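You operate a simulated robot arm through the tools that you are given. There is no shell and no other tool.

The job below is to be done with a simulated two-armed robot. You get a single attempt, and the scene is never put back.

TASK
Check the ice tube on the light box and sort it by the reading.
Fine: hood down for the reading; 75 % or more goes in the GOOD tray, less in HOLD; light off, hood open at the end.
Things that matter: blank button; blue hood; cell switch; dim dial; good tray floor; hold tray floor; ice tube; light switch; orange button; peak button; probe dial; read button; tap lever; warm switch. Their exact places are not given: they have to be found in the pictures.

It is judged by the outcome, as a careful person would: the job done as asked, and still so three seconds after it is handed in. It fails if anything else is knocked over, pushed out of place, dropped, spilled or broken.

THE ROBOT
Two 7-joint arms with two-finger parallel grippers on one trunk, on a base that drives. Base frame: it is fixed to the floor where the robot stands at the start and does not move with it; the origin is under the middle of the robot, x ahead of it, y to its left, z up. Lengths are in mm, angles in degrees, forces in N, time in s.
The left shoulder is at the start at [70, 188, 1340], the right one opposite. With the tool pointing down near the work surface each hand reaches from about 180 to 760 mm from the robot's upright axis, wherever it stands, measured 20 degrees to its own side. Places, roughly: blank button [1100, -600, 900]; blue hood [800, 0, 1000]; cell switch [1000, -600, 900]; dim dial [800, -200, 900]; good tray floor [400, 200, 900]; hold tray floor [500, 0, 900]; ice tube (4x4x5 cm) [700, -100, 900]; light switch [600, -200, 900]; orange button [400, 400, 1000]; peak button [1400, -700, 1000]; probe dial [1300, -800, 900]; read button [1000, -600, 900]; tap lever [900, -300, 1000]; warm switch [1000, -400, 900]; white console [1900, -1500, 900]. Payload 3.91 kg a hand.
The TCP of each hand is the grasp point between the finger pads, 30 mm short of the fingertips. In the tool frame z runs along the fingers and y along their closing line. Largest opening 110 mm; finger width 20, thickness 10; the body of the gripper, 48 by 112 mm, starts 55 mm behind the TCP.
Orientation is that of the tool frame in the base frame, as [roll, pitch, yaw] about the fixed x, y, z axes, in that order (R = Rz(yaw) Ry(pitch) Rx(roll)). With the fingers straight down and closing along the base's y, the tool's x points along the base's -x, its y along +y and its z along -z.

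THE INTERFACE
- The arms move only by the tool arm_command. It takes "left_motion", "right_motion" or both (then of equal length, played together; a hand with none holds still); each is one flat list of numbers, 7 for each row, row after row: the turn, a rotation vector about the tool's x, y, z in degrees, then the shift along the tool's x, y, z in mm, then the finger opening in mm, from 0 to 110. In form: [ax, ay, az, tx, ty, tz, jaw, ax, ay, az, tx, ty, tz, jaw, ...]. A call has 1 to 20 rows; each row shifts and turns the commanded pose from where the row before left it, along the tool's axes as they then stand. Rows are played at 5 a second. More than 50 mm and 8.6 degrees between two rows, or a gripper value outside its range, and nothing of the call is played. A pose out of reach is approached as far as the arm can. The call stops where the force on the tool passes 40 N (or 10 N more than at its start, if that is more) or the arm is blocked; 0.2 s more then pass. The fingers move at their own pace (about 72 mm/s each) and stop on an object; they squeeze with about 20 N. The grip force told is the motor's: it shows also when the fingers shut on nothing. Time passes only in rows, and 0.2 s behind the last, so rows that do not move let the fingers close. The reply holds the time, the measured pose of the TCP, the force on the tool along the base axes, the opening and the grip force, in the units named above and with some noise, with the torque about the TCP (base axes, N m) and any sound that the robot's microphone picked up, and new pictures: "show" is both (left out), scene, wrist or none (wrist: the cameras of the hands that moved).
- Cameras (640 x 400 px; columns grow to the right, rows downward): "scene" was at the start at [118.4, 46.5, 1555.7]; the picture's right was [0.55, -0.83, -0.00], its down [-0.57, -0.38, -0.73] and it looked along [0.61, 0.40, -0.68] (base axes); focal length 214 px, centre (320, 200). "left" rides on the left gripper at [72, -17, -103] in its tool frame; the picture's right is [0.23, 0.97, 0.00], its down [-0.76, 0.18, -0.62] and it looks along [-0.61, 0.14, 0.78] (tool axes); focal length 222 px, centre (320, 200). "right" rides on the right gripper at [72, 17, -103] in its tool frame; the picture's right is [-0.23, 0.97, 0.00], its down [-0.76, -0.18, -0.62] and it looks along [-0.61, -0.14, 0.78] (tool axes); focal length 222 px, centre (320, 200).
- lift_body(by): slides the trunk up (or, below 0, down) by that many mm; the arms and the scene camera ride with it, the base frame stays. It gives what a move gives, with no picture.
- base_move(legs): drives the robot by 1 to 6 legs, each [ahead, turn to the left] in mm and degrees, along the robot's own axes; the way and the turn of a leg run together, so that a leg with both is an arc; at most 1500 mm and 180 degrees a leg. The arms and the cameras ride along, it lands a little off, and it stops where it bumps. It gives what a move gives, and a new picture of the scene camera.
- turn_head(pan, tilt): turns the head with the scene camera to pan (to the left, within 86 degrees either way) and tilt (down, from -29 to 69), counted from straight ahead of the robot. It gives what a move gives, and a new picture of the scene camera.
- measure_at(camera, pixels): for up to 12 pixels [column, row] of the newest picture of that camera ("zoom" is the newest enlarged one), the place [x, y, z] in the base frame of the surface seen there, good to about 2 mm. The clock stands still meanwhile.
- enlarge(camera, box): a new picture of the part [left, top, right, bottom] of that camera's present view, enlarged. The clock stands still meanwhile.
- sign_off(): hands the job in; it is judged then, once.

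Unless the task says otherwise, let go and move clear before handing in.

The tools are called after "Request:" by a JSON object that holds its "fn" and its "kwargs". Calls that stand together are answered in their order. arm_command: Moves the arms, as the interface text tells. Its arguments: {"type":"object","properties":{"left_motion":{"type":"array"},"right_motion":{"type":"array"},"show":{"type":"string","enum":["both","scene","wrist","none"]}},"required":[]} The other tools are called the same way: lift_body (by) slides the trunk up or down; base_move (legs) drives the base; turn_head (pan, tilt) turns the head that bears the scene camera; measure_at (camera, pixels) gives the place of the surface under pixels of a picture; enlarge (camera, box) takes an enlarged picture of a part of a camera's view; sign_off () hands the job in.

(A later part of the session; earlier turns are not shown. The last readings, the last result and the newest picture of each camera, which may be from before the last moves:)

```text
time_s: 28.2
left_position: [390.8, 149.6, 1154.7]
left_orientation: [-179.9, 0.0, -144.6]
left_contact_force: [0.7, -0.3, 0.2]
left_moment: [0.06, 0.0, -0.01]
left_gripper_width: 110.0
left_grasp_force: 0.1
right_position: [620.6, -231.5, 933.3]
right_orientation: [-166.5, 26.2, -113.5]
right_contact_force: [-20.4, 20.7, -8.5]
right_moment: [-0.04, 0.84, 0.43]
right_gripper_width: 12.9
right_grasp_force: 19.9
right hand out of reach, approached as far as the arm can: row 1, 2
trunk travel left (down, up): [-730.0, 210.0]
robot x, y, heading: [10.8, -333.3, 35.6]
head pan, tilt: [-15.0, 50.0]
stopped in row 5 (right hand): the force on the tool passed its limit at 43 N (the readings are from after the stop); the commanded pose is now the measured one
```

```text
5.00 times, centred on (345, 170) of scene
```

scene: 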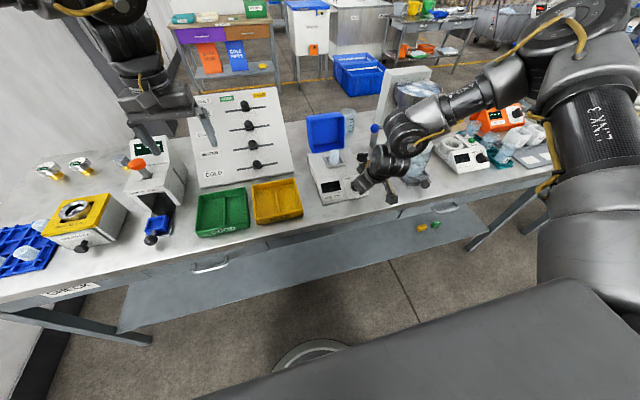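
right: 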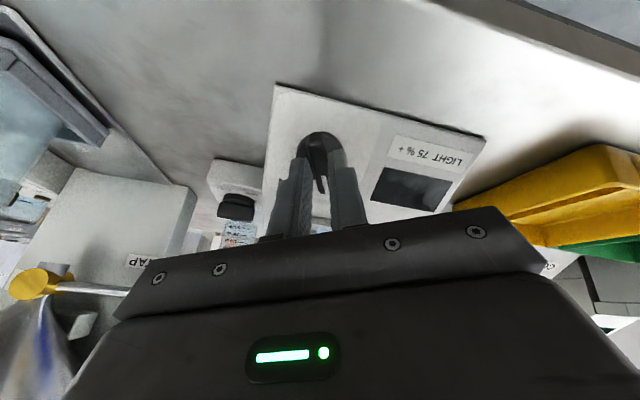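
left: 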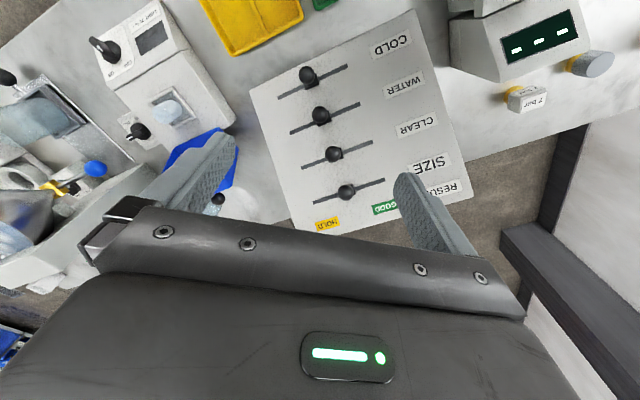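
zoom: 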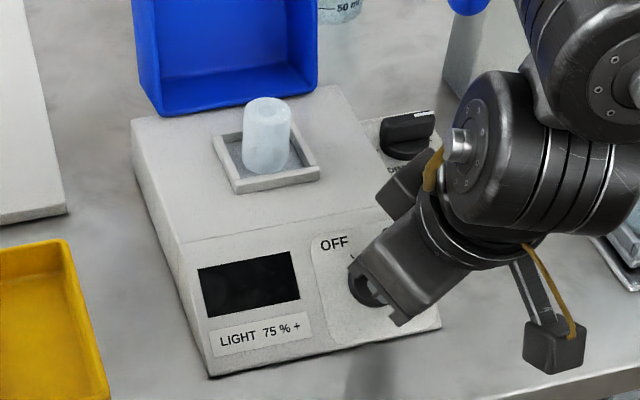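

The last rows were clipped again and the fingers only nipped the bar's top. I'll open, back off along the tool axis, and lower the trunk further so the pose comes well within reach.

Request:
{"fn": "arm_command", "kwargs": {"right_motion": [0, 0, 0, 0, 0, 0, 60, 0, 0, 0, 0, 0, 0, 60, 0, 0, 0, 0, 0, -40, 60, 0, 0, 0, 0, 0, -40, 60, 0, 0, 0, 0, 0, -40, 60, 0, 0, 0, 0, 0, -40, 60, 0, 0, 0, 0, 0, 0, 60], "show": "scene"}}

Request:
{"fn": "enlarge", "kwargs": {"camera": "scene", "box": [300, 130, 390, 210]}}

```text
time_s: 29.8
left_position: [393.2, 147.1, 1153.7]
left_orientation: [180.0, -0.1, -144.8]
left_contact_force: [0.2, -0.5, -0.8]
left_moment: [0.01, 0.02, -0.04]
left_gripper_width: 110.1
left_grasp_force: 0.0
right_position: [562.6, -281.5, 1070.2]
right_orientation: [-166.0, 25.9, -113.8]
right_contact_force: [0.5, 0.0, 0.3]
right_moment: [0.0, 0.02, 0.0]
right_gripper_width: 60.3
right_grasp_force: 0.0
trunk travel left (down, up): [-730.0, 210.0]
robot x, y, heading: [5.3, -332.6, 35.2]
head pan, tilt: [-15.0, 50.0]
```

scene: 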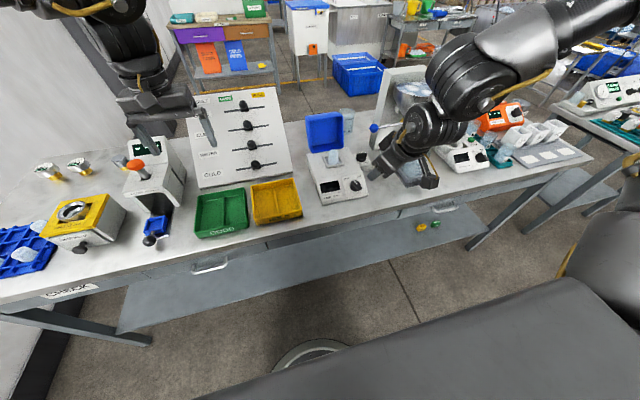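

```text
5.00 times, centred on (345, 170) of scene
```

zoom: 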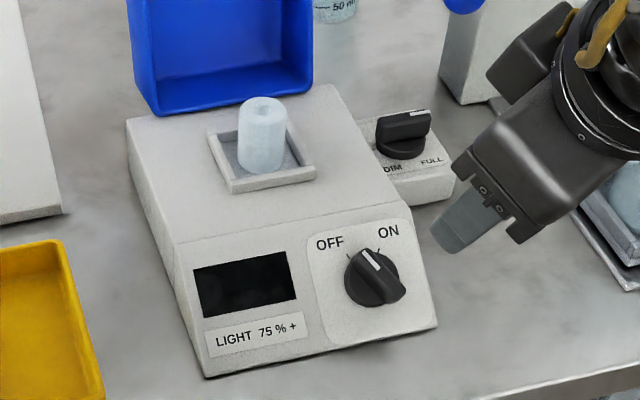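

The switch is unharmed and still at OFF, and the hand is clear at z≈1070. I'll lower the trunk 150 mm.

Request:
{"fn": "lift_body", "kwargs": {"by": -150}}

Request:
{"fn": "arm_command", "kwargs": {"right_motion": [0, 0, 0, 0, 0, 0, 60]}}

```text
time_s: 31.6
left_position: [391.9, 147.2, 1005.3]
left_orientation: [179.9, -0.1, -144.8]
left_contact_force: [0.3, -0.8, 0.2]
left_moment: [-0.03, 0.0, 0.03]
left_gripper_width: 110.0
left_grasp_force: 0.3
right_position: [562.3, -281.6, 921.4]
right_orientation: [-166.0, 26.1, -113.8]
right_contact_force: [0.1, 0.1, 0.1]
right_moment: [0.01, 0.0, 0.01]
right_gripper_width: 60.0
right_grasp_force: 0.2
trunk travel left (down, up): [-580.0, 360.0]
robot x, y, heading: [5.8, -329.9, 35.1]
head pan, tilt: [-15.0, 50.0]
```

```text
time_s: 31.9
left_position: [391.2, 148.3, 1004.4]
left_orientation: [180.0, 0.1, -144.7]
left_contact_force: [0.0, -0.3, 0.6]
left_moment: [0.04, 0.02, -0.03]
left_gripper_width: 110.3
left_grasp_force: 0.1
right_position: [563.0, -282.1, 920.2]
right_orientation: [-165.9, 26.0, -113.8]
right_contact_force: [0.5, -0.6, 0.8]
right_moment: [0.0, 0.0, 0.0]
right_gripper_width: 59.9
right_grasp_force: 0.0
trunk travel left (down, up): [-580.0, 360.0]
robot x, y, heading: [9.5, -334.8, 35.2]
head pan, tilt: [-15.0, 50.0]
```

scene: 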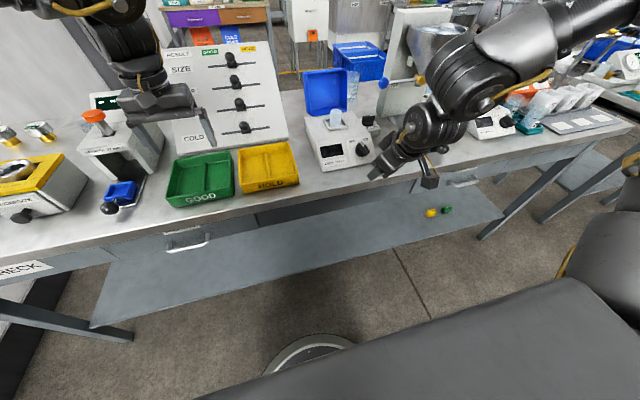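
right: 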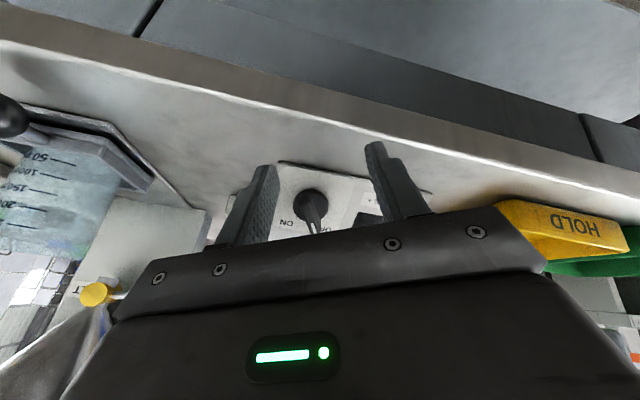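

At u≈299, z≈920 now. I'll move to the approach point (u 355, v 541, z 975) and see whether any row is clipped.

Request:
{"fn": "arm_command", "kwargs": {"right_motion": [0, 0, 0, -36.6, -11.6, -9.8, 60, 0, 0, 0, -36.6, -11.6, -9.8, 60, 0, 0, 0, 0, 0, 0, 60]}}

```text
time_s: 32.8
left_position: [392.3, 147.9, 1004.7]
left_orientation: [180.0, 0.0, -144.8]
left_contact_force: [-0.2, 0.0, -0.2]
left_moment: [0.0, -0.04, 0.0]
left_gripper_width: 110.2
left_grasp_force: 0.0
right_position: [598.3, -241.0, 976.2]
right_orientation: [-166.0, 26.1, -113.9]
right_contact_force: [0.6, 0.2, -0.4]
right_moment: [0.0, 0.0, -0.02]
right_gripper_width: 60.0
right_grasp_force: 0.1
trunk travel left (down, up): [-580.0, 360.0]
robot x, y, heading: [10.1, -330.3, 35.2]
head pan, tilt: [-15.0, 50.0]
```

scene: 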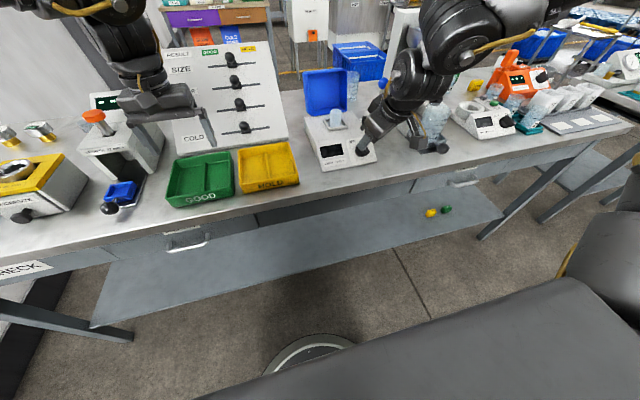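
right: 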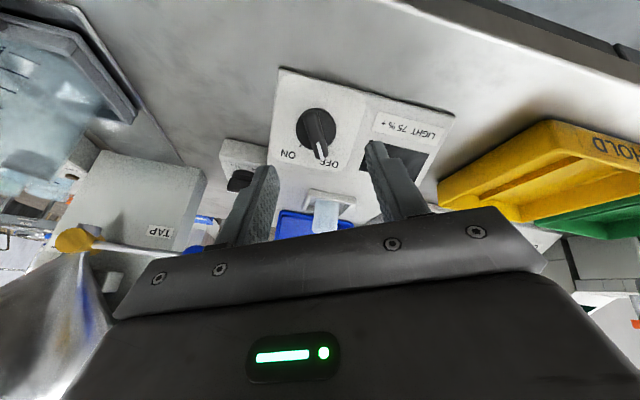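

No clipping this time, and the hand sits over the pivot (v≈541, w≈38). I'll advance 60 mm in and close.

Request:
{"fn": "arm_command", "kwargs": {"right_motion": [0, 0, 0, -1.8, -0.9, 30, 50, 0, 0, 0, 0, 0, 30, 50, 0, 0, 0, 0, 0, 0, 50], "show": "wrist"}}

```text
time_s: 33.5
left_position: [391.4, 148.7, 1005.5]
left_orientation: [-180.0, 0.1, -144.8]
left_contact_force: [-0.1, 0.1, 0.4]
left_moment: [0.0, -0.02, 0.0]
left_gripper_width: 109.9
left_grasp_force: 0.1
right_position: [625.4, -220.7, 925.3]
right_orientation: [-165.9, 26.1, -113.7]
right_contact_force: [-0.8, 0.2, 0.8]
right_moment: [-0.01, 0.02, 0.0]
right_gripper_width: 50.1
right_grasp_force: 0.0
trunk travel left (down, up): [-580.0, 360.0]
robot x, y, heading: [8.3, -328.9, 35.5]
head pan, tilt: [-15.0, 50.0]
```

right: 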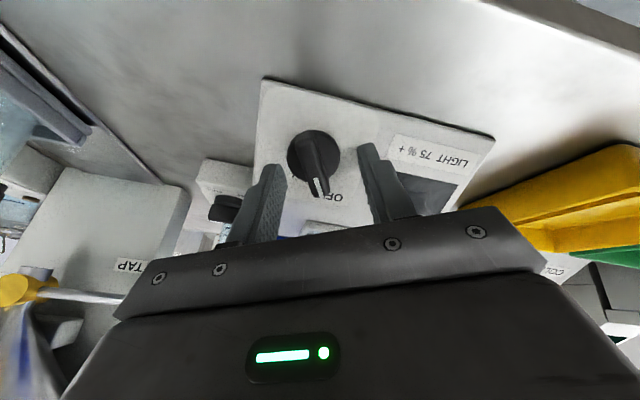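

The hand is in place with no contact force and the bar between the pads. Closing now.

Request:
{"fn": "arm_command", "kwargs": {"right_motion": [0, 0, 0, 0, 0, 0, 10, 0, 0, 0, 0, 0, 0, 10, 0, 0, 0, 0, 0, 0, 10], "show": "wrist"}}

```text
time_s: 34.4
left_position: [393.5, 147.5, 1005.7]
left_orientation: [179.9, 0.0, -144.8]
left_contact_force: [0.5, 0.3, -0.1]
left_moment: [0.0, 0.03, -0.04]
left_gripper_width: 109.7
left_grasp_force: 0.1
right_position: [626.7, -222.7, 922.8]
right_orientation: [-166.0, 26.2, -113.9]
right_contact_force: [13.0, -3.8, 4.7]
right_moment: [-0.22, -0.32, -0.17]
right_gripper_width: 16.6
right_grasp_force: 6.3
trunk travel left (down, up): [-580.0, 360.0]
robot x, y, heading: [6.1, -333.3, 35.3]
head pan, tilt: [-15.0, 50.0]
```

right: 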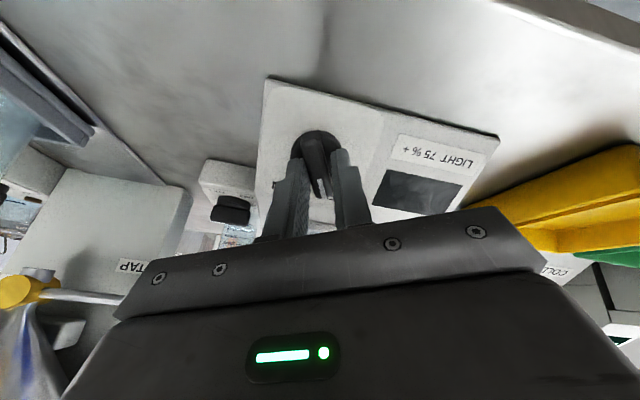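

The bar is gripped at 16.6 mm. I'll rotate about the tool axis by about 56° clockwise towards ON.

Request:
{"fn": "arm_command", "kwargs": {"right_motion": [0, 0, 7, 0, 0, 0, 10, 0, 0, 7, 0, 0, 0, 10, 0, 0, 7, 0, 0, 0, 10, 0, 0, 7, 0, 0, 0, 10, 0, 0, 7, 0, 0, 0, 10, 0, 0, 7, 0, 0, 0, 10, 0, 0, 7, 0, 0, 0, 10, 0, 0, 7, 0, 0, 0, 10, 0, 0, 0, 0, 0, 0, 10]}}

Request:
{"fn": "enlarge", "kwargs": {"camera": "right", "box": [200, 60, 500, 250]}}

Request:
{"fn": "enlarge", "kwargs": {"camera": "scene", "box": [290, 60, 390, 180]}}

```text
time_s: 36.4
left_position: [390.9, 148.1, 1005.9]
left_orientation: [-180.0, 0.0, -144.6]
left_contact_force: [-0.6, 0.4, 0.5]
left_moment: [-0.02, 0.01, 0.0]
left_gripper_width: 109.8
left_grasp_force: 0.1
right_position: [643.9, -220.2, 963.5]
right_orientation: [173.3, 28.7, -157.2]
right_contact_force: [-0.3, 0.4, -0.9]
right_moment: [-0.01, 0.03, -0.03]
right_gripper_width: 10.1
right_grasp_force: 0.0
right hand out of reach, approached as far as the arm can: row 5, 6, 7, 8
trunk travel left (down, up): [-580.0, 360.0]
robot x, y, heading: [10.0, -329.7, 35.6]
head pan, tilt: [-15.0, 50.0]
```

scene: 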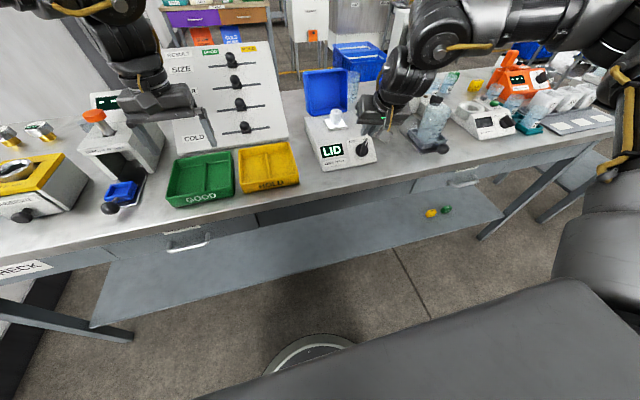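
right: 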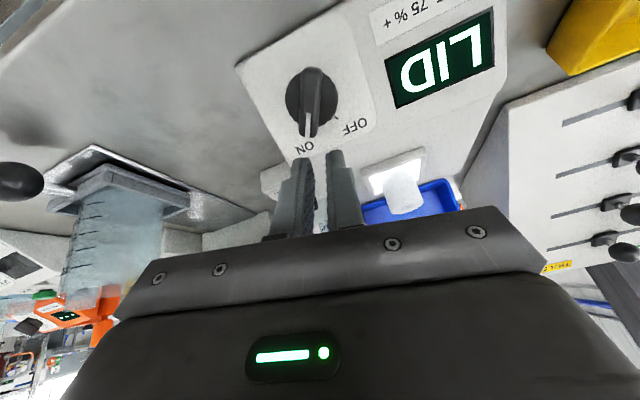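

```text
2.11 times, centred on (350, 155) of right
```

zoom: 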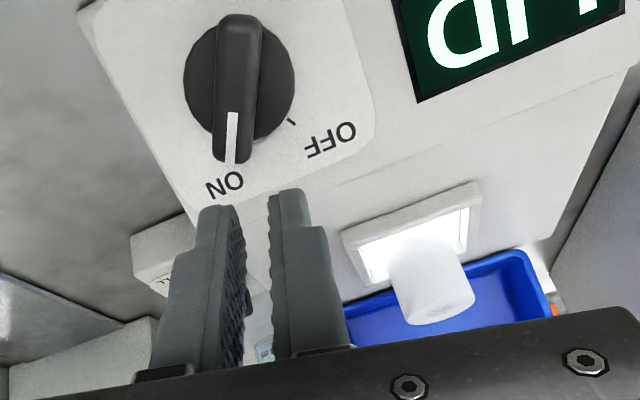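

```text
3.33 times, centred on (340, 120) of scene
```

zoom: 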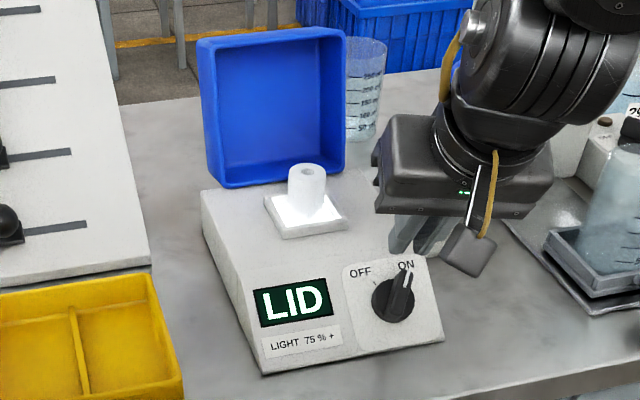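

The light is on and the display now says "LID", so it wants the hood down. I'll raise the trunk, straighten the right hand, and drive forward to reach the hood knob.

Request:
{"fn": "lift_body", "kwargs": {"by": 270}}

Request:
{"fn": "arm_command", "kwargs": {"right_motion": [0.87, 7.3, -2.56, 0, 0, 0, 60, 0.87, 7.3, -2.56, 0, 0, 0, 60, 0.87, 7.3, -2.56, 0, 0, 0, 60, 0.87, 7.3, -2.56, 0, 0, 0, 60, 0, 0, 0, 0, 0, 0, 60]}}

```text
time_s: 39.1
left_position: [391.1, 147.0, 1274.4]
left_orientation: [180.0, -0.1, -144.8]
left_contact_force: [0.6, 0.7, -0.1]
left_moment: [0.03, -0.02, -0.02]
left_gripper_width: 110.1
left_grasp_force: 0.2
right_position: [644.8, -221.8, 1233.1]
right_orientation: [173.3, 28.7, -157.3]
right_contact_force: [0.5, 0.0, -0.5]
right_moment: [-0.01, 0.02, 0.02]
right_gripper_width: 10.2
right_grasp_force: 0.1
trunk travel left (down, up): [-850.0, 90.0]
robot x, y, heading: [11.3, -330.0, 35.3]
head pan, tilt: [-15.0, 50.0]
```

```text
time_s: 40.3
left_position: [390.2, 146.9, 1276.5]
left_orientation: [-180.0, -0.2, -144.8]
left_contact_force: [0.2, -0.5, -1.0]
left_moment: [0.01, -0.01, -0.03]
left_gripper_width: 109.9
left_grasp_force: 0.0
right_position: [634.7, -250.3, 1225.1]
right_orientation: [179.9, 0.2, -145.1]
right_contact_force: [0.3, 0.0, -0.4]
right_moment: [0.01, 0.01, 0.03]
right_gripper_width: 60.1
right_grasp_force: 0.1
right hand out of reach, approached as far as the arm can: row 4
trunk travel left (down, up): [-850.0, 90.0]
robot x, y, heading: [7.6, -332.9, 35.5]
head pan, tilt: [-15.0, 50.0]
```

scene: 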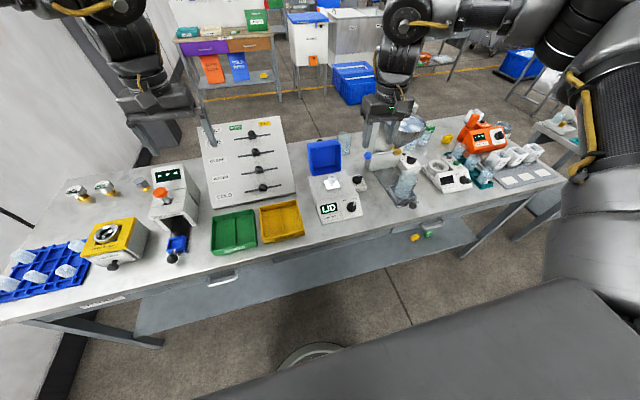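
right: 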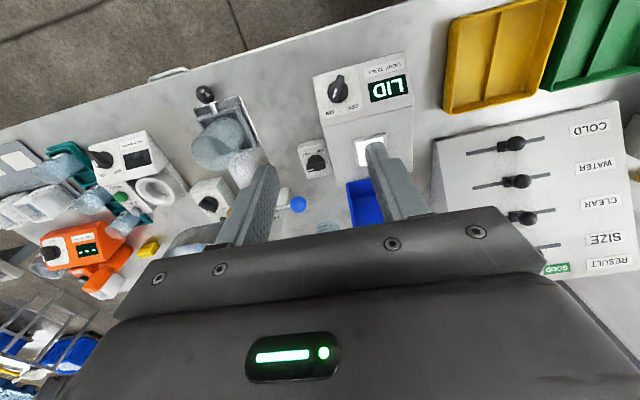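

The display still reads "LID". I'll drive forward 180 mm so the hood knob comes within reach.

Request:
{"fn": "base_move", "kwargs": {"legs": [[180, 0]]}}

Request:
{"fn": "arm_command", "kwargs": {"right_motion": [0, 0, 0, 0, 0, 0, 60]}}

Request:
{"fn": "enlarge", "kwargs": {"camera": "scene", "box": [310, 150, 420, 270]}}

```text
time_s: 41.8
left_position: [536.9, 251.4, 1276.5]
left_orientation: [-180.0, 0.2, -144.8]
left_contact_force: [-0.7, -0.3, 1.3]
left_moment: [-0.02, -0.03, 0.03]
left_gripper_width: 110.0
left_grasp_force: 0.0
right_position: [779.7, -149.0, 1225.2]
right_orientation: [179.8, 0.4, -145.1]
right_contact_force: [-0.9, -0.7, 0.4]
right_moment: [0.0, -0.01, 0.03]
right_gripper_width: 60.3
right_grasp_force: 0.1
trunk travel left (down, up): [-850.0, 90.0]
robot x, y, heading: [155.3, -225.7, 35.0]
head pan, tilt: [-15.0, 50.0]
```

scene: 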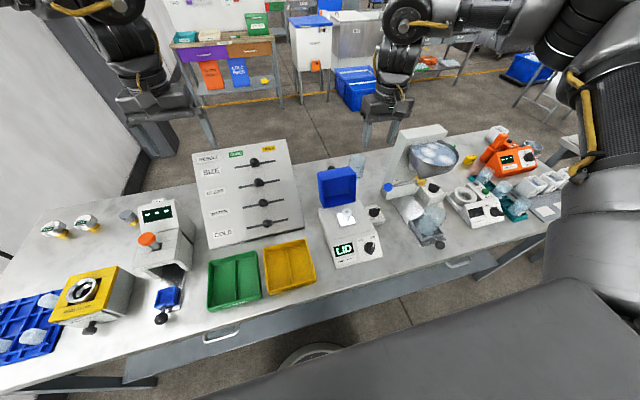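

```text
time_s: 42.2
left_position: [539.1, 251.9, 1275.0]
left_orientation: [180.0, 0.0, -144.8]
left_contact_force: [0.3, 0.4, -0.3]
left_moment: [-0.04, -0.02, -0.01]
left_gripper_width: 109.8
left_grasp_force: 0.0
right_position: [783.7, -145.8, 1223.2]
right_orientation: [179.7, 0.3, -145.1]
right_contact_force: [0.5, -0.7, 0.5]
right_moment: [-0.01, 0.01, 0.0]
right_gripper_width: 59.9
right_grasp_force: 0.2
trunk travel left (down, up): [-850.0, 90.0]
robot x, y, heading: [154.0, -227.0, 34.9]
head pan, tilt: [-15.0, 50.0]
```

scene: 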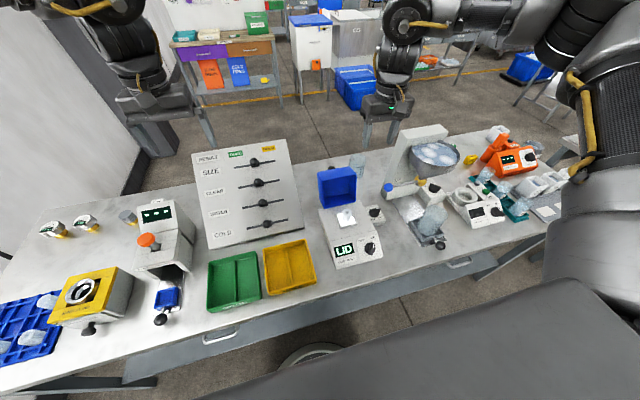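
right: 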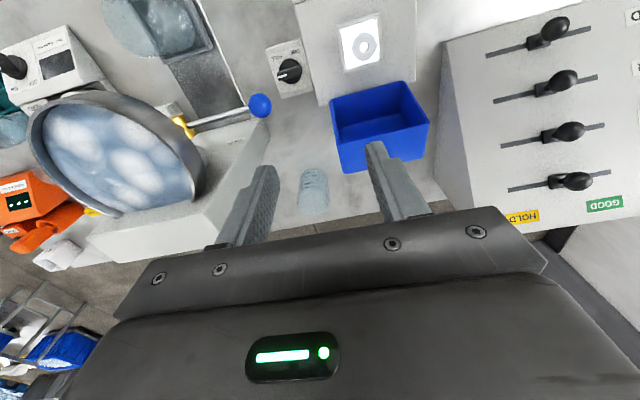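

```text
3.33 times, centred on (365, 210) of scene
```

zoom: 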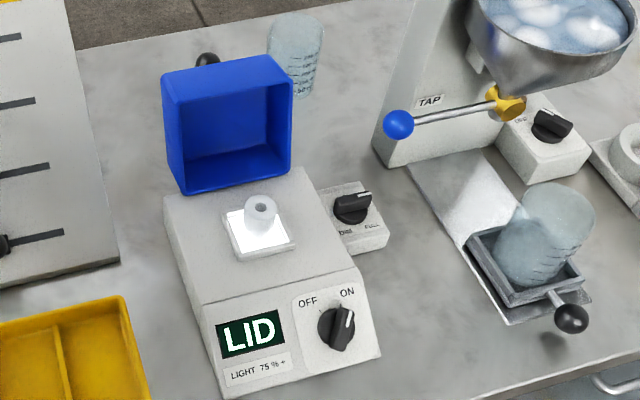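

The right hand is above the box. Next I'll measure the hood knob (207,58 in the zoom), the beaker behind it (300,60) and the tap lever ball.

Request:
{"fn": "measure_at", "kwargs": {"camera": "zoom", "pixels": [[207, 58], [200, 57], [215, 60], [207, 53], [295, 20], [300, 60], [270, 40], [322, 40], [397, 125], [165, 80], [292, 80], [270, 55]]}}

Request:
{"fn": "measure_at", "kwargs": {"camera": "right", "pixels": [[313, 175], [302, 200], [325, 200], [313, 212], [260, 105], [335, 100], [408, 82], [428, 125], [340, 145], [345, 170], [420, 155], [387, 215]]}}

```text
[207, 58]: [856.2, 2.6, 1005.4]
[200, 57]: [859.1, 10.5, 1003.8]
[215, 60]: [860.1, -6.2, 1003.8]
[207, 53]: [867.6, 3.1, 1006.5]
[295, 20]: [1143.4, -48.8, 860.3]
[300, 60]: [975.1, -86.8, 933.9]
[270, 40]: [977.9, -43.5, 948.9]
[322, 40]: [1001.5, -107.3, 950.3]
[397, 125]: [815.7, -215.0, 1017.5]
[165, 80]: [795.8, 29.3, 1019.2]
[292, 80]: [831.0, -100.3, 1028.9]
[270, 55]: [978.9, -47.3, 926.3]
```

```text
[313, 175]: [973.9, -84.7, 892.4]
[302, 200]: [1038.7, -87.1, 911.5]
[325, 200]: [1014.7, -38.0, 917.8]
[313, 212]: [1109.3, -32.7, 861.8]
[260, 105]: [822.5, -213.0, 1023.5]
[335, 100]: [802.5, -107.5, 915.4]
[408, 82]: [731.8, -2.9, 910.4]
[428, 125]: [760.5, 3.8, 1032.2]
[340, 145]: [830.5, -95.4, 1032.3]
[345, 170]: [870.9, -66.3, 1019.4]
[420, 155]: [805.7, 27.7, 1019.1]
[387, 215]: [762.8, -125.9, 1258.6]
```

The ball knob's centre works out at u≈711, v≈491, z≈997, and the beaker behind it is clear. I'll move above the knob, with fingers down and closing along the hinge line.

Request:
{"fn": "arm_command", "kwargs": {"right_motion": [0, 0, 0, -30.6, 15.6, 25, 60, 0, 0, 0, -30.6, 15.6, 25, 60, 0, 0, 0, -30.6, 15.6, 25, 60, 0, 0, 0, -30.6, 15.6, 25, 60, 0, 0, 0, -30.6, 15.6, 25, 60, 0, 0, 0, 0, 0, 0, 60]}}

Request:
{"fn": "enlarge", "kwargs": {"camera": "scene", "box": [310, 120, 420, 240]}}

```text
time_s: 43.6
left_position: [539.8, 252.1, 1275.6]
left_orientation: [-179.9, 0.0, -144.8]
left_contact_force: [0.5, 0.2, 0.3]
left_moment: [0.02, -0.02, 0.02]
left_gripper_width: 110.1
left_grasp_force: 0.0
right_position: [808.8, -154.7, 1125.9]
right_orientation: [179.7, 0.4, -145.1]
right_contact_force: [-0.3, -0.4, -0.4]
right_moment: [-0.04, 0.0, -0.02]
right_gripper_width: 59.8
right_grasp_force: 0.1
right hand out of reach, approached as far as the arm can: row 1, 2, 3, 4, 5
trunk travel left (down, up): [-850.0, 90.0]
robot x, y, heading: [156.5, -227.3, 35.1]
head pan, tilt: [-15.0, 50.0]
```

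scene: 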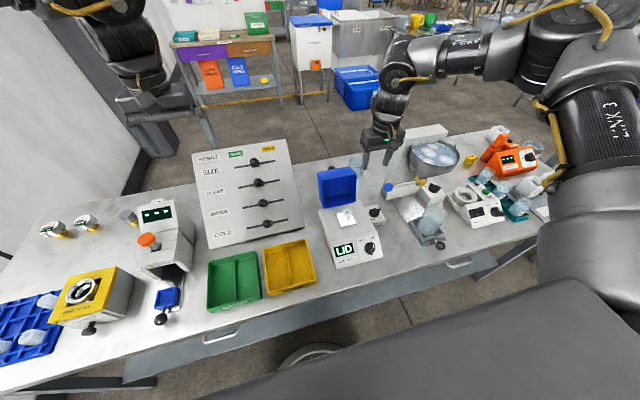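
right: 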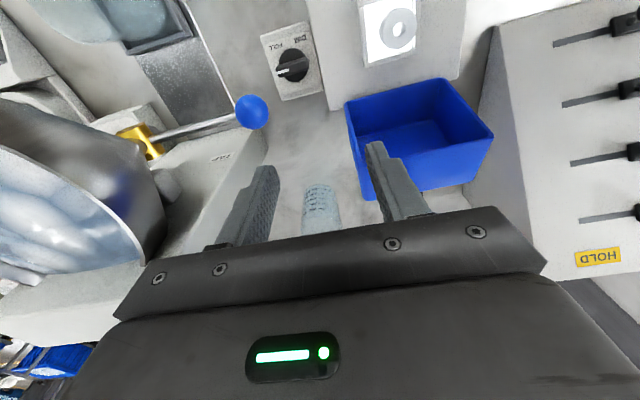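

```text
3.33 times, centred on (365, 180) of scene
```

zoom: 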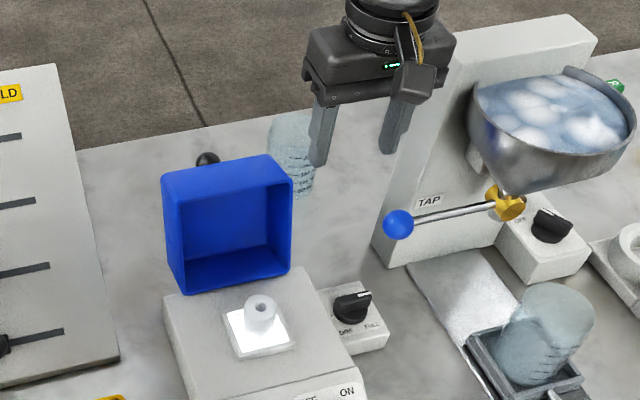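

The target knob is at the edge of reach from here. I'll measure the base front (310,350) and the table edge to see how far I can still drive forward.

Request:
{"fn": "measure_at", "kwargs": {"camera": "scene", "pixels": [[315, 348], [330, 355], [300, 352], [222, 337], [350, 305], [300, 335], [400, 285], [455, 265], [340, 365], [220, 330]]}}

Request:
{"fn": "turn_head", "kwargs": {"pan": -15, "tilt": 69}}

```text
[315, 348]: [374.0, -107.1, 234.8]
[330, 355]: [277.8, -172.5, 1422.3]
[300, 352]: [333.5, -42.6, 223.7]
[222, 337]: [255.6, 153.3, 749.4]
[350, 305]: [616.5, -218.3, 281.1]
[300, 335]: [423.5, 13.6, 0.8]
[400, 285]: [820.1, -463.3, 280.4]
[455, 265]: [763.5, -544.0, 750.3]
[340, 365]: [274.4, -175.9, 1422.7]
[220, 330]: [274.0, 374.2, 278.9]
```

```text
time_s: 44.4
left_position: [538.8, 251.5, 1275.5]
left_orientation: [-179.9, 0.0, -144.8]
left_contact_force: [0.7, 0.1, 0.0]
left_moment: [-0.03, 0.0, -0.02]
left_gripper_width: 110.0
left_grasp_force: 0.0
right_position: [810.4, -153.5, 1125.4]
right_orientation: [179.7, 0.5, -145.2]
right_contact_force: [0.1, -0.3, -0.1]
right_moment: [-0.03, 0.0, 0.03]
right_gripper_width: 60.2
right_grasp_force: 0.1
trunk travel left (down, up): [-850.0, 90.0]
robot x, y, heading: [159.3, -227.2, 35.0]
head pan, tilt: [-15.0, 68.8]
```

scene: 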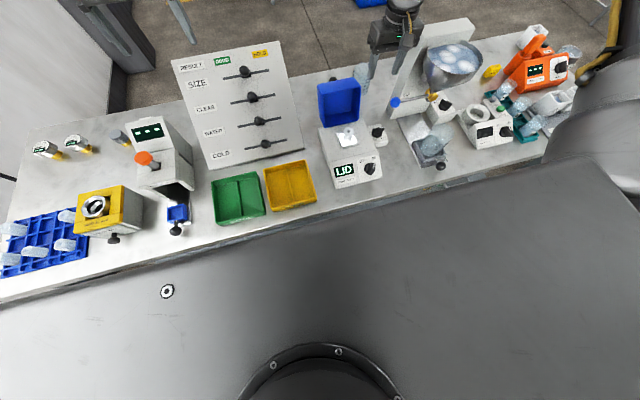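

The base front is at u≈245 and the table edge at ≈335, so about 75 mm more is safe. I'll first shift the hand left, away from the tap machine, then drive.

Request:
{"fn": "arm_command", "kwargs": {"right_motion": [0, 0, 0, 0, 35, -10, 60, 0, 0, 0, 0, 35, -10, 60, 0, 0, 0, 0, 30, 0, 60, 0, 0, 0, 0, 0, 0, 60], "show": "none"}}

Request:
{"fn": "base_move", "kwargs": {"legs": [[75, 0]]}}

Request:
{"fn": "turn_head", "kwargs": {"pan": -15, "tilt": 55}}

```text
time_s: 45.4
left_position: [539.9, 252.3, 1274.0]
left_orientation: [-180.0, 0.0, -144.9]
left_contact_force: [-0.7, -0.7, 0.0]
left_moment: [-0.04, 0.04, -0.03]
left_gripper_width: 110.0
left_grasp_force: 0.0
right_position: [744.1, -133.1, 1156.3]
right_orientation: [179.6, 0.4, -145.0]
right_contact_force: [-0.1, 0.8, -0.5]
right_moment: [-0.02, 0.02, 0.01]
right_gripper_width: 60.3
right_grasp_force: 0.1
right hand out of reach, approached as far as the arm can: row 1, 2, 3
trunk travel left (down, up): [-850.0, 90.0]
robot x, y, heading: [152.4, -226.8, 35.4]
head pan, tilt: [-15.0, 68.8]
```

```text
time_s: 46.5
left_position: [597.0, 292.0, 1280.2]
left_orientation: [-179.9, 0.6, -144.8]
left_contact_force: [0.7, 0.9, 0.4]
left_moment: [-0.1, 0.07, -0.02]
left_gripper_width: 110.1
left_grasp_force: 0.0
right_position: [802.8, -93.6, 1159.8]
right_orientation: [179.6, 0.8, -145.1]
right_contact_force: [1.0, 0.9, 0.5]
right_moment: [-0.04, 0.07, -0.02]
right_gripper_width: 60.0
right_grasp_force: 0.1
trunk travel left (down, up): [-850.0, 90.0]
robot x, y, heading: [218.3, -182.4, 35.2]
head pan, tilt: [-15.0, 68.8]
```

scene: 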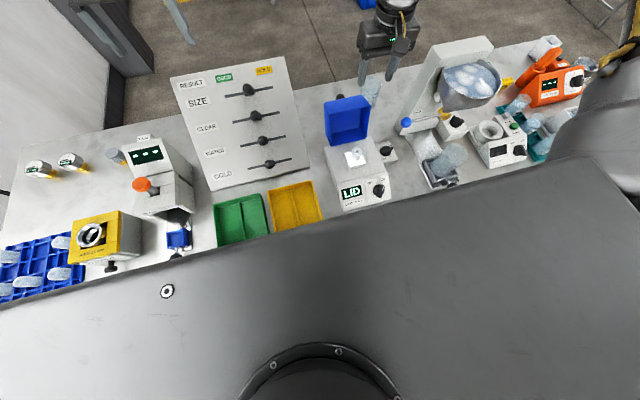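

```text
time_s: 47.2
left_position: [587.0, 286.0, 1285.1]
left_orientation: [-179.9, 1.3, -144.9]
left_contact_force: [-0.3, 0.6, 0.6]
left_moment: [-0.01, 0.02, -0.01]
left_gripper_width: 110.0
left_grasp_force: 0.1
right_position: [793.5, -99.4, 1163.4]
right_orientation: [179.5, 1.4, -145.0]
right_contact_force: [0.2, -0.6, -0.6]
right_moment: [0.0, -0.01, 0.01]
right_gripper_width: 60.2
right_grasp_force: 0.1
trunk travel left (down, up): [-850.0, 90.0]
robot x, y, heading: [216.2, -182.5, 35.5]
head pan, tilt: [-15.0, 55.0]
```

scene: 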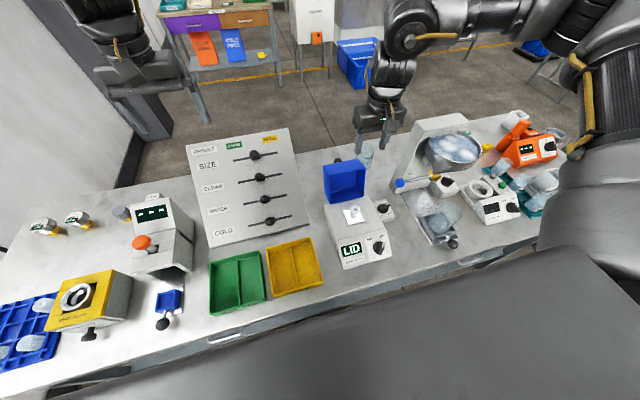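

The pitch readings drifted to about 1.4° and z rose, so the base seems to be pressing on something. I'll back off a bit at once.

Request:
{"fn": "base_move", "kwargs": {"legs": [[-45, 0]]}}

Request:
{"fn": "arm_command", "kwargs": {"right_motion": [0, 0, 0, 0, 0, 0, 60]}}

```text
time_s: 48.1
left_position: [555.9, 263.1, 1281.2]
left_orientation: [-179.9, 0.8, -144.9]
left_contact_force: [0.0, 1.2, -0.3]
left_moment: [-0.02, 0.05, 0.0]
left_gripper_width: 110.0
left_grasp_force: 0.0
right_position: [761.0, -122.6, 1159.7]
right_orientation: [179.6, 1.0, -145.2]
right_contact_force: [0.4, 1.2, -0.1]
right_moment: [-0.04, 0.02, 0.01]
right_gripper_width: 59.9
right_grasp_force: 0.0
trunk travel left (down, up): [-850.0, 90.0]
robot x, y, heading: [177.7, -209.6, 35.1]
head pan, tilt: [-15.0, 55.0]
```

scene: 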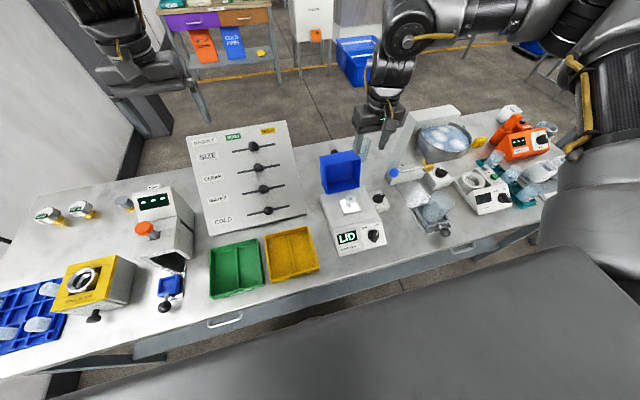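

```text
time_s: 48.5
left_position: [548.5, 257.3, 1287.6]
left_orientation: [-179.9, 1.3, -144.9]
left_contact_force: [0.4, 0.2, 0.1]
left_moment: [0.02, 0.01, 0.0]
left_gripper_width: 109.9
left_grasp_force: 0.1
right_position: [754.4, -127.3, 1165.8]
right_orientation: [179.6, 1.5, -145.2]
right_contact_force: [0.2, 0.1, 0.0]
right_moment: [0.03, -0.02, 0.03]
right_gripper_width: 60.0
right_grasp_force: 0.0
trunk travel left (down, up): [-850.0, 90.0]
robot x, y, heading: [178.0, -210.4, 35.3]
head pan, tilt: [-15.0, 55.0]
```

scene: 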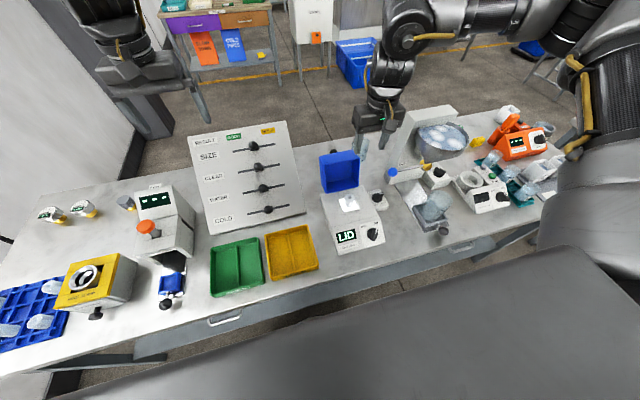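
right: 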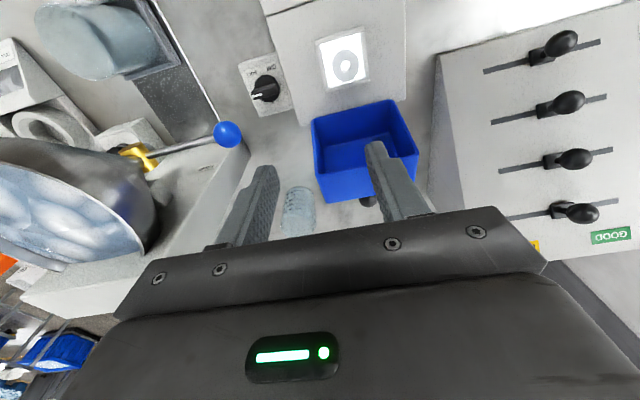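

A small lean remains, so I'll back off another 30 mm to where it stood level before.

Request:
{"fn": "base_move", "kwargs": {"legs": [[-30, 0]]}}

Request:
{"fn": "arm_command", "kwargs": {"right_motion": [0, 0, 0, 0, 0, 0, 60, 0, 0, 0, 0, 0, 0, 60], "show": "none"}}

Request:
{"fn": "measure_at", "kwargs": {"camera": "scene", "pixels": [[223, 320], [320, 175], [385, 245], [235, 295], [262, 280], [320, 280], [70, 340], [440, 230]]}}

```text
time_s: 49.4
left_position: [532.9, 248.6, 1278.7]
left_orientation: [-179.9, 0.7, -144.9]
left_contact_force: [1.6, -0.4, -0.2]
left_moment: [-0.02, 0.04, 0.03]
left_gripper_width: 109.7
left_grasp_force: 0.0
right_position: [738.6, -138.8, 1159.1]
right_orientation: [179.7, 0.8, -145.2]
right_contact_force: [0.5, 0.1, -0.1]
right_moment: [-0.06, 0.05, -0.02]
right_gripper_width: 59.7
right_grasp_force: 0.0
trunk travel left (down, up): [-850.0, 90.0]
robot x, y, heading: [153.1, -226.5, 35.2]
head pan, tilt: [-15.0, 55.0]
```

scene: 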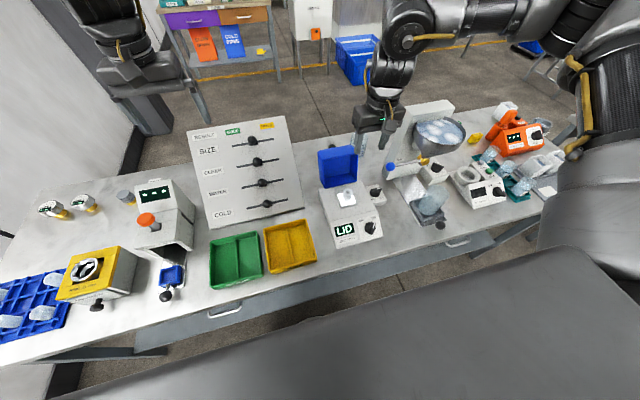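

```text
time_s: 50.0
left_position: [529.3, 243.5, 1282.1]
left_orientation: [-179.9, 0.9, -144.9]
left_contact_force: [0.6, 0.7, -1.0]
left_moment: [-0.03, 0.04, -0.04]
left_gripper_width: 109.9
left_grasp_force: 0.0
right_position: [734.7, -140.8, 1161.8]
right_orientation: [179.6, 1.2, -145.2]
right_contact_force: [1.5, -0.3, 0.0]
right_moment: [-0.03, 0.03, -0.01]
right_gripper_width: 60.1
right_grasp_force: 0.1
trunk travel left (down, up): [-850.0, 90.0]
robot x, y, heading: [157.8, -228.3, 35.4]
head pan, tilt: [-15.0, 55.0]
```

```text
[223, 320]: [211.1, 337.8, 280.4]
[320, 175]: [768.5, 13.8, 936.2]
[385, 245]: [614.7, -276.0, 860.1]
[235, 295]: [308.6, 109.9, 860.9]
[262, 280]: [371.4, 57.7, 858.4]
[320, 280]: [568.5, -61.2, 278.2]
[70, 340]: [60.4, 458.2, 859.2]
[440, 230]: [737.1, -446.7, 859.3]
```

The robot is back at its earlier spot but still leans about 1°. I'll wait a second to see whether it settles.

Request:
{"fn": "arm_command", "kwargs": {"right_motion": [0, 0, 0, 0, 0, 0, 60, 0, 0, 0, 0, 0, 0, 60, 0, 0, 0, 0, 0, 0, 60, 0, 0, 0, 0, 0, 0, 60, 0, 0, 0, 0, 0, 0, 60, 0, 0, 0, 0, 0, 0, 60], "show": "scene"}}

Request:
{"fn": "turn_head", "kwargs": {"pan": -60, "tilt": 60}}

Request:
{"fn": "turn_head", "kwargs": {"pan": 60, "tilt": 60}}

```text
time_s: 51.4
left_position: [527.3, 242.7, 1284.0]
left_orientation: [-179.9, 1.0, -144.8]
left_contact_force: [-0.1, 0.6, 1.0]
left_moment: [-0.02, -0.02, 0.0]
left_gripper_width: 110.0
left_grasp_force: 0.0
right_position: [733.1, -143.5, 1162.6]
right_orientation: [179.6, 1.5, -145.2]
right_contact_force: [0.3, 0.6, -0.4]
right_moment: [-0.02, 0.0, -0.01]
right_gripper_width: 59.9
right_grasp_force: 0.0
trunk travel left (down, up): [-850.0, 90.0]
robot x, y, heading: [160.7, -225.6, 35.2]
head pan, tilt: [-15.0, 55.0]
```

scene: 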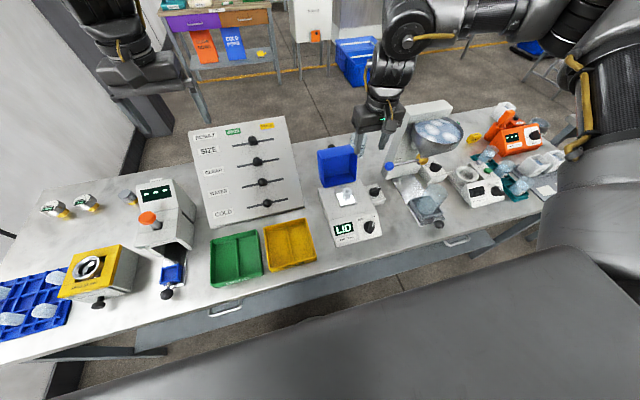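

```text
time_s: 52.5
left_position: [526.4, 241.9, 1285.2]
left_orientation: [-179.9, 1.1, -144.8]
left_contact_force: [-0.7, -0.3, 0.4]
left_moment: [-0.02, 0.02, 0.02]
left_gripper_width: 110.2
left_grasp_force: 0.1
right_position: [733.5, -144.4, 1163.2]
right_orientation: [179.6, 1.4, -145.2]
right_contact_force: [0.6, -0.7, -1.1]
right_moment: [0.0, 0.01, 0.01]
right_gripper_width: 60.1
right_grasp_force: 0.0
trunk travel left (down, up): [-850.0, 90.0]
robot x, y, heading: [155.7, -220.3, 35.6]
head pan, tilt: [-60.0, 60.0]
```

scene: 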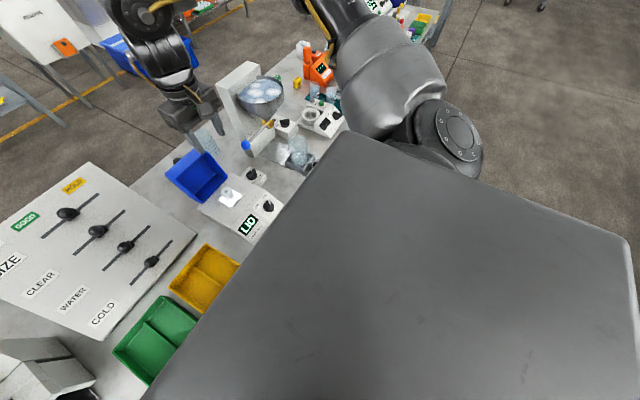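

```text
time_s: 54.5
left_position: [525.8, 243.4, 1284.6]
left_orientation: [-179.8, 1.1, -144.9]
left_contact_force: [0.7, -0.2, 0.0]
left_moment: [0.02, -0.04, 0.03]
left_gripper_width: 109.9
left_grasp_force: 0.0
right_position: [731.8, -142.8, 1163.9]
right_orientation: [179.6, 1.3, -145.2]
right_contact_force: [0.1, 0.7, -1.3]
right_moment: [0.0, -0.03, -0.02]
right_gripper_width: 59.9
right_grasp_force: 0.0
trunk travel left (down, up): [-850.0, 90.0]
robot x, y, heading: [156.4, -227.7, 35.0]
head pan, tilt: [60.0, 60.0]
```

scene: 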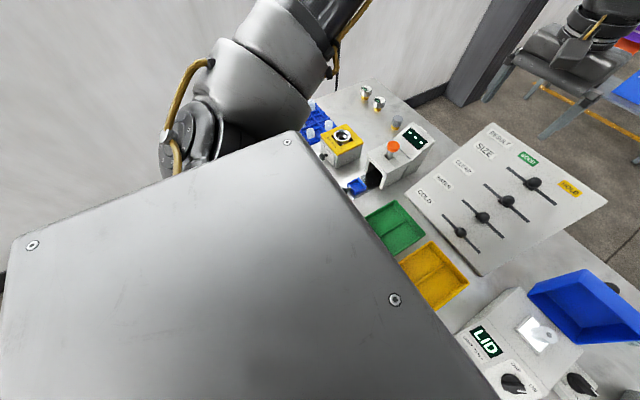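

The left side shows nothing touching that I can see, but the lean stays at about 1.1°. I'll back off 100 mm and check whether it disappears.

Request:
{"fn": "base_move", "kwargs": {"legs": [[-100, 0]]}}

Request:
{"fn": "turn_head", "kwargs": {"pan": 0, "tilt": 55}}

```text
time_s: 55.6
left_position: [453.2, 190.7, 1280.2]
left_orientation: [-180.0, 0.5, -144.9]
left_contact_force: [0.7, 0.1, 0.7]
left_moment: [0.03, -0.01, -0.01]
left_gripper_width: 110.4
left_grasp_force: 0.0
right_position: [658.8, -196.4, 1158.9]
right_orientation: [179.5, 0.9, -145.3]
right_contact_force: [0.3, 0.5, 0.1]
right_moment: [-0.04, -0.03, -0.05]
right_gripper_width: 60.1
right_grasp_force: 0.1
trunk travel left (down, up): [-850.0, 90.0]
robot x, y, heading: [79.3, -282.5, 34.8]
head pan, tilt: [60.0, 60.0]
```

scene: 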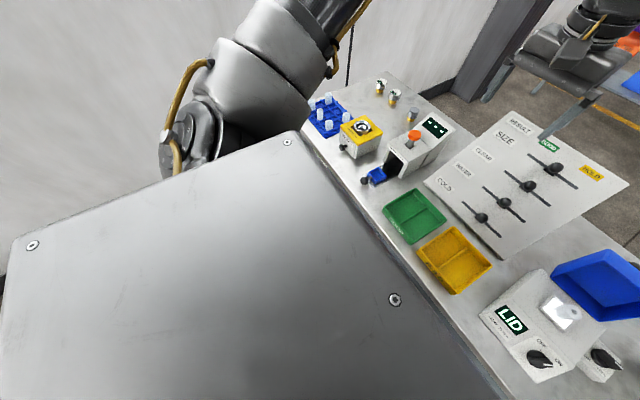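

```text
time_s: 56.9
left_position: [444.7, 185.7, 1283.4]
left_orientation: [-180.0, 1.2, -145.0]
left_contact_force: [-0.2, -0.4, 0.4]
left_moment: [-0.03, 0.01, 0.01]
left_gripper_width: 110.2
left_grasp_force: 0.1
right_position: [650.5, -201.2, 1163.1]
right_orientation: [179.5, 1.4, -145.3]
right_contact_force: [-0.7, 0.8, 1.0]
right_moment: [0.01, 0.0, -0.01]
right_gripper_width: 60.2
right_grasp_force: 0.0
trunk travel left (down, up): [-850.0, 90.0]
robot x, y, heading: [72.0, -280.2, 35.3]
head pan, tilt: [0.0, 55.0]
```

scene: 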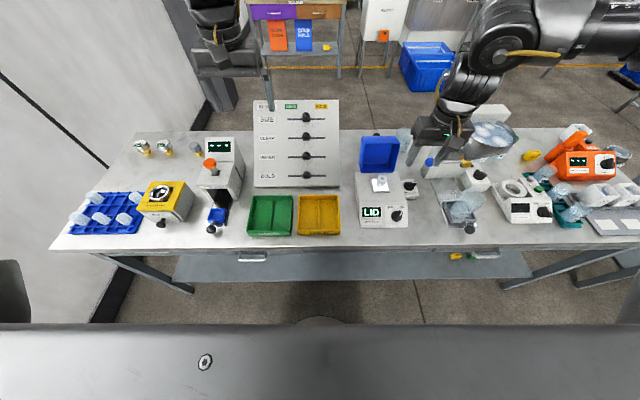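

The lean is steady at about 1.2° whatever the position, so it isn't contact with the table; the poses and measurements already include it. I'll check that the light box hasn't moved, then go forward again and raise the trunk for better reach at the knob.

Request:
{"fn": "enlarge", "kwargs": {"camera": "scene", "box": [340, 120, 430, 240]}}

Request:
{"fn": "measure_at", "kwargs": {"camera": "scene", "pixels": [[358, 193], [407, 192], [360, 138], [398, 138], [376, 136], [361, 226], [248, 235], [338, 234]]}}

Request:
{"fn": "lift_body", "kwargs": {"by": 85}}

Request:
{"fn": "base_move", "kwargs": {"legs": [[100, 0]]}}

```text
3.33 times, centred on (385, 180) of scene
```

zoom: 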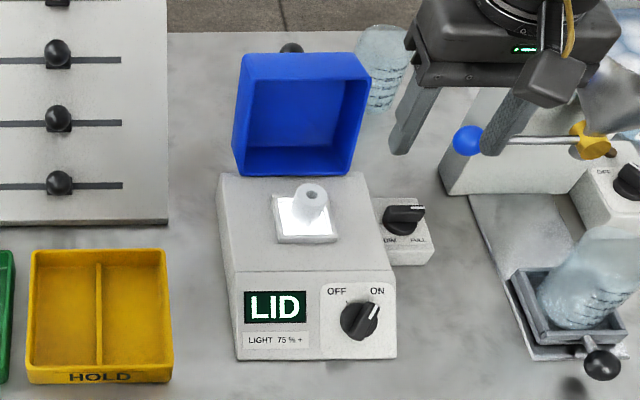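

```text
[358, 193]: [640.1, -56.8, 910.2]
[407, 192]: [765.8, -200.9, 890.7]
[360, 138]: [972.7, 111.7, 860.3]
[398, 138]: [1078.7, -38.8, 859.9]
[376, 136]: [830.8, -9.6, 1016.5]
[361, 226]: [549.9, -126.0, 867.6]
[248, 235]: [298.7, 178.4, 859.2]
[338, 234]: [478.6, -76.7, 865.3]
```

```text
time_s: 58.1
left_position: [444.7, 185.2, 1368.6]
left_orientation: [-179.8, 1.2, -145.0]
left_contact_force: [-0.2, -0.4, 0.6]
left_moment: [0.0, 0.01, 0.01]
left_gripper_width: 109.8
left_grasp_force: 0.0
right_position: [650.1, -202.1, 1249.0]
right_orientation: [179.6, 1.4, -145.3]
right_contact_force: [0.2, 0.0, 0.4]
right_moment: [0.02, 0.0, -0.02]
right_gripper_width: 59.9
right_grasp_force: 0.1
trunk travel left (down, up): [-935.0, 5.0]
robot x, y, heading: [75.0, -280.2, 35.1]
head pan, tilt: [0.0, 55.0]
```

```text
time_s: 59.3
left_position: [521.4, 239.5, 1374.5]
left_orientation: [-179.8, 1.8, -144.9]
left_contact_force: [1.2, 1.7, -0.1]
left_moment: [-0.12, 0.09, 0.04]
left_gripper_width: 109.8
left_grasp_force: 0.1
right_position: [727.6, -147.5, 1250.4]
right_orientation: [179.5, 1.9, -145.2]
right_contact_force: [0.5, 0.1, 0.0]
right_moment: [-0.03, 0.08, -0.03]
right_gripper_width: 59.8
right_grasp_force: 0.0
trunk travel left (down, up): [-935.0, 5.0]
robot x, y, heading: [157.2, -223.2, 35.1]
head pan, tilt: [0.0, 55.0]
```

scene: 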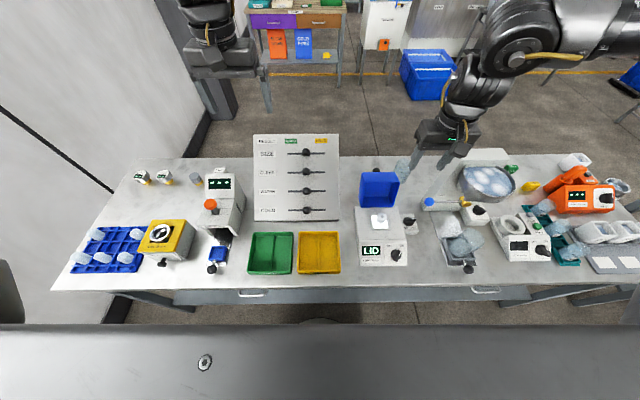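

The box hasn't moved. I'll take the right hand down to z≈1130 and then forward over the hood towards the knob, watching for clipping.

Request:
{"fn": "arm_command", "kwargs": {"right_motion": [0, 0, 0, 0, 15.6, 40, 60, 0, 0, 0, 0, 15.6, 40, 60, 0, 0, 0, 0, 15.6, 40, 60, 0, 0, 0, 0, 0, 0, 60, 0, 0, 0, -40, 0, 6, 60, 0, 0, 0, -40, 0, 6, 60, 0, 0, 0, 0, 0, 0, 60]}}

```text
time_s: 60.9
left_position: [507.1, 229.1, 1380.0]
left_orientation: [-179.8, 2.6, -144.9]
left_contact_force: [0.6, -0.6, 0.6]
left_moment: [0.01, -0.03, -0.02]
left_gripper_width: 109.8
left_grasp_force: 0.0
right_position: [762.4, -150.8, 1175.4]
right_orientation: [179.6, 2.7, -145.2]
right_contact_force: [-0.8, -1.1, 1.0]
right_moment: [0.03, -0.02, -0.02]
right_gripper_width: 59.9
right_grasp_force: 0.1
right hand out of reach, approached as far as the arm can: row 2, 3, 5, 6
trunk travel left (down, up): [-935.0, 5.0]
robot x, y, heading: [157.3, -223.8, 35.0]
head pan, tilt: [0.0, 55.0]
```

scene: 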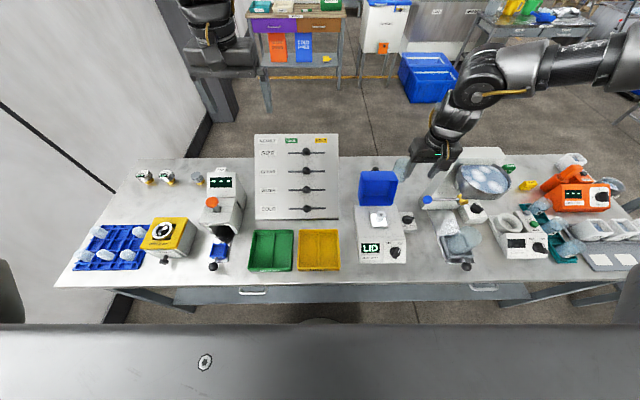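
right: 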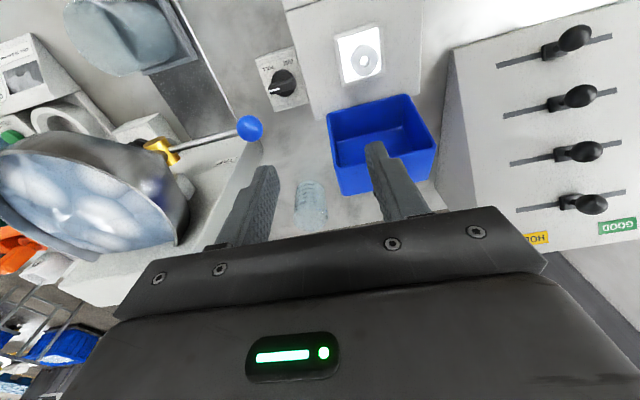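

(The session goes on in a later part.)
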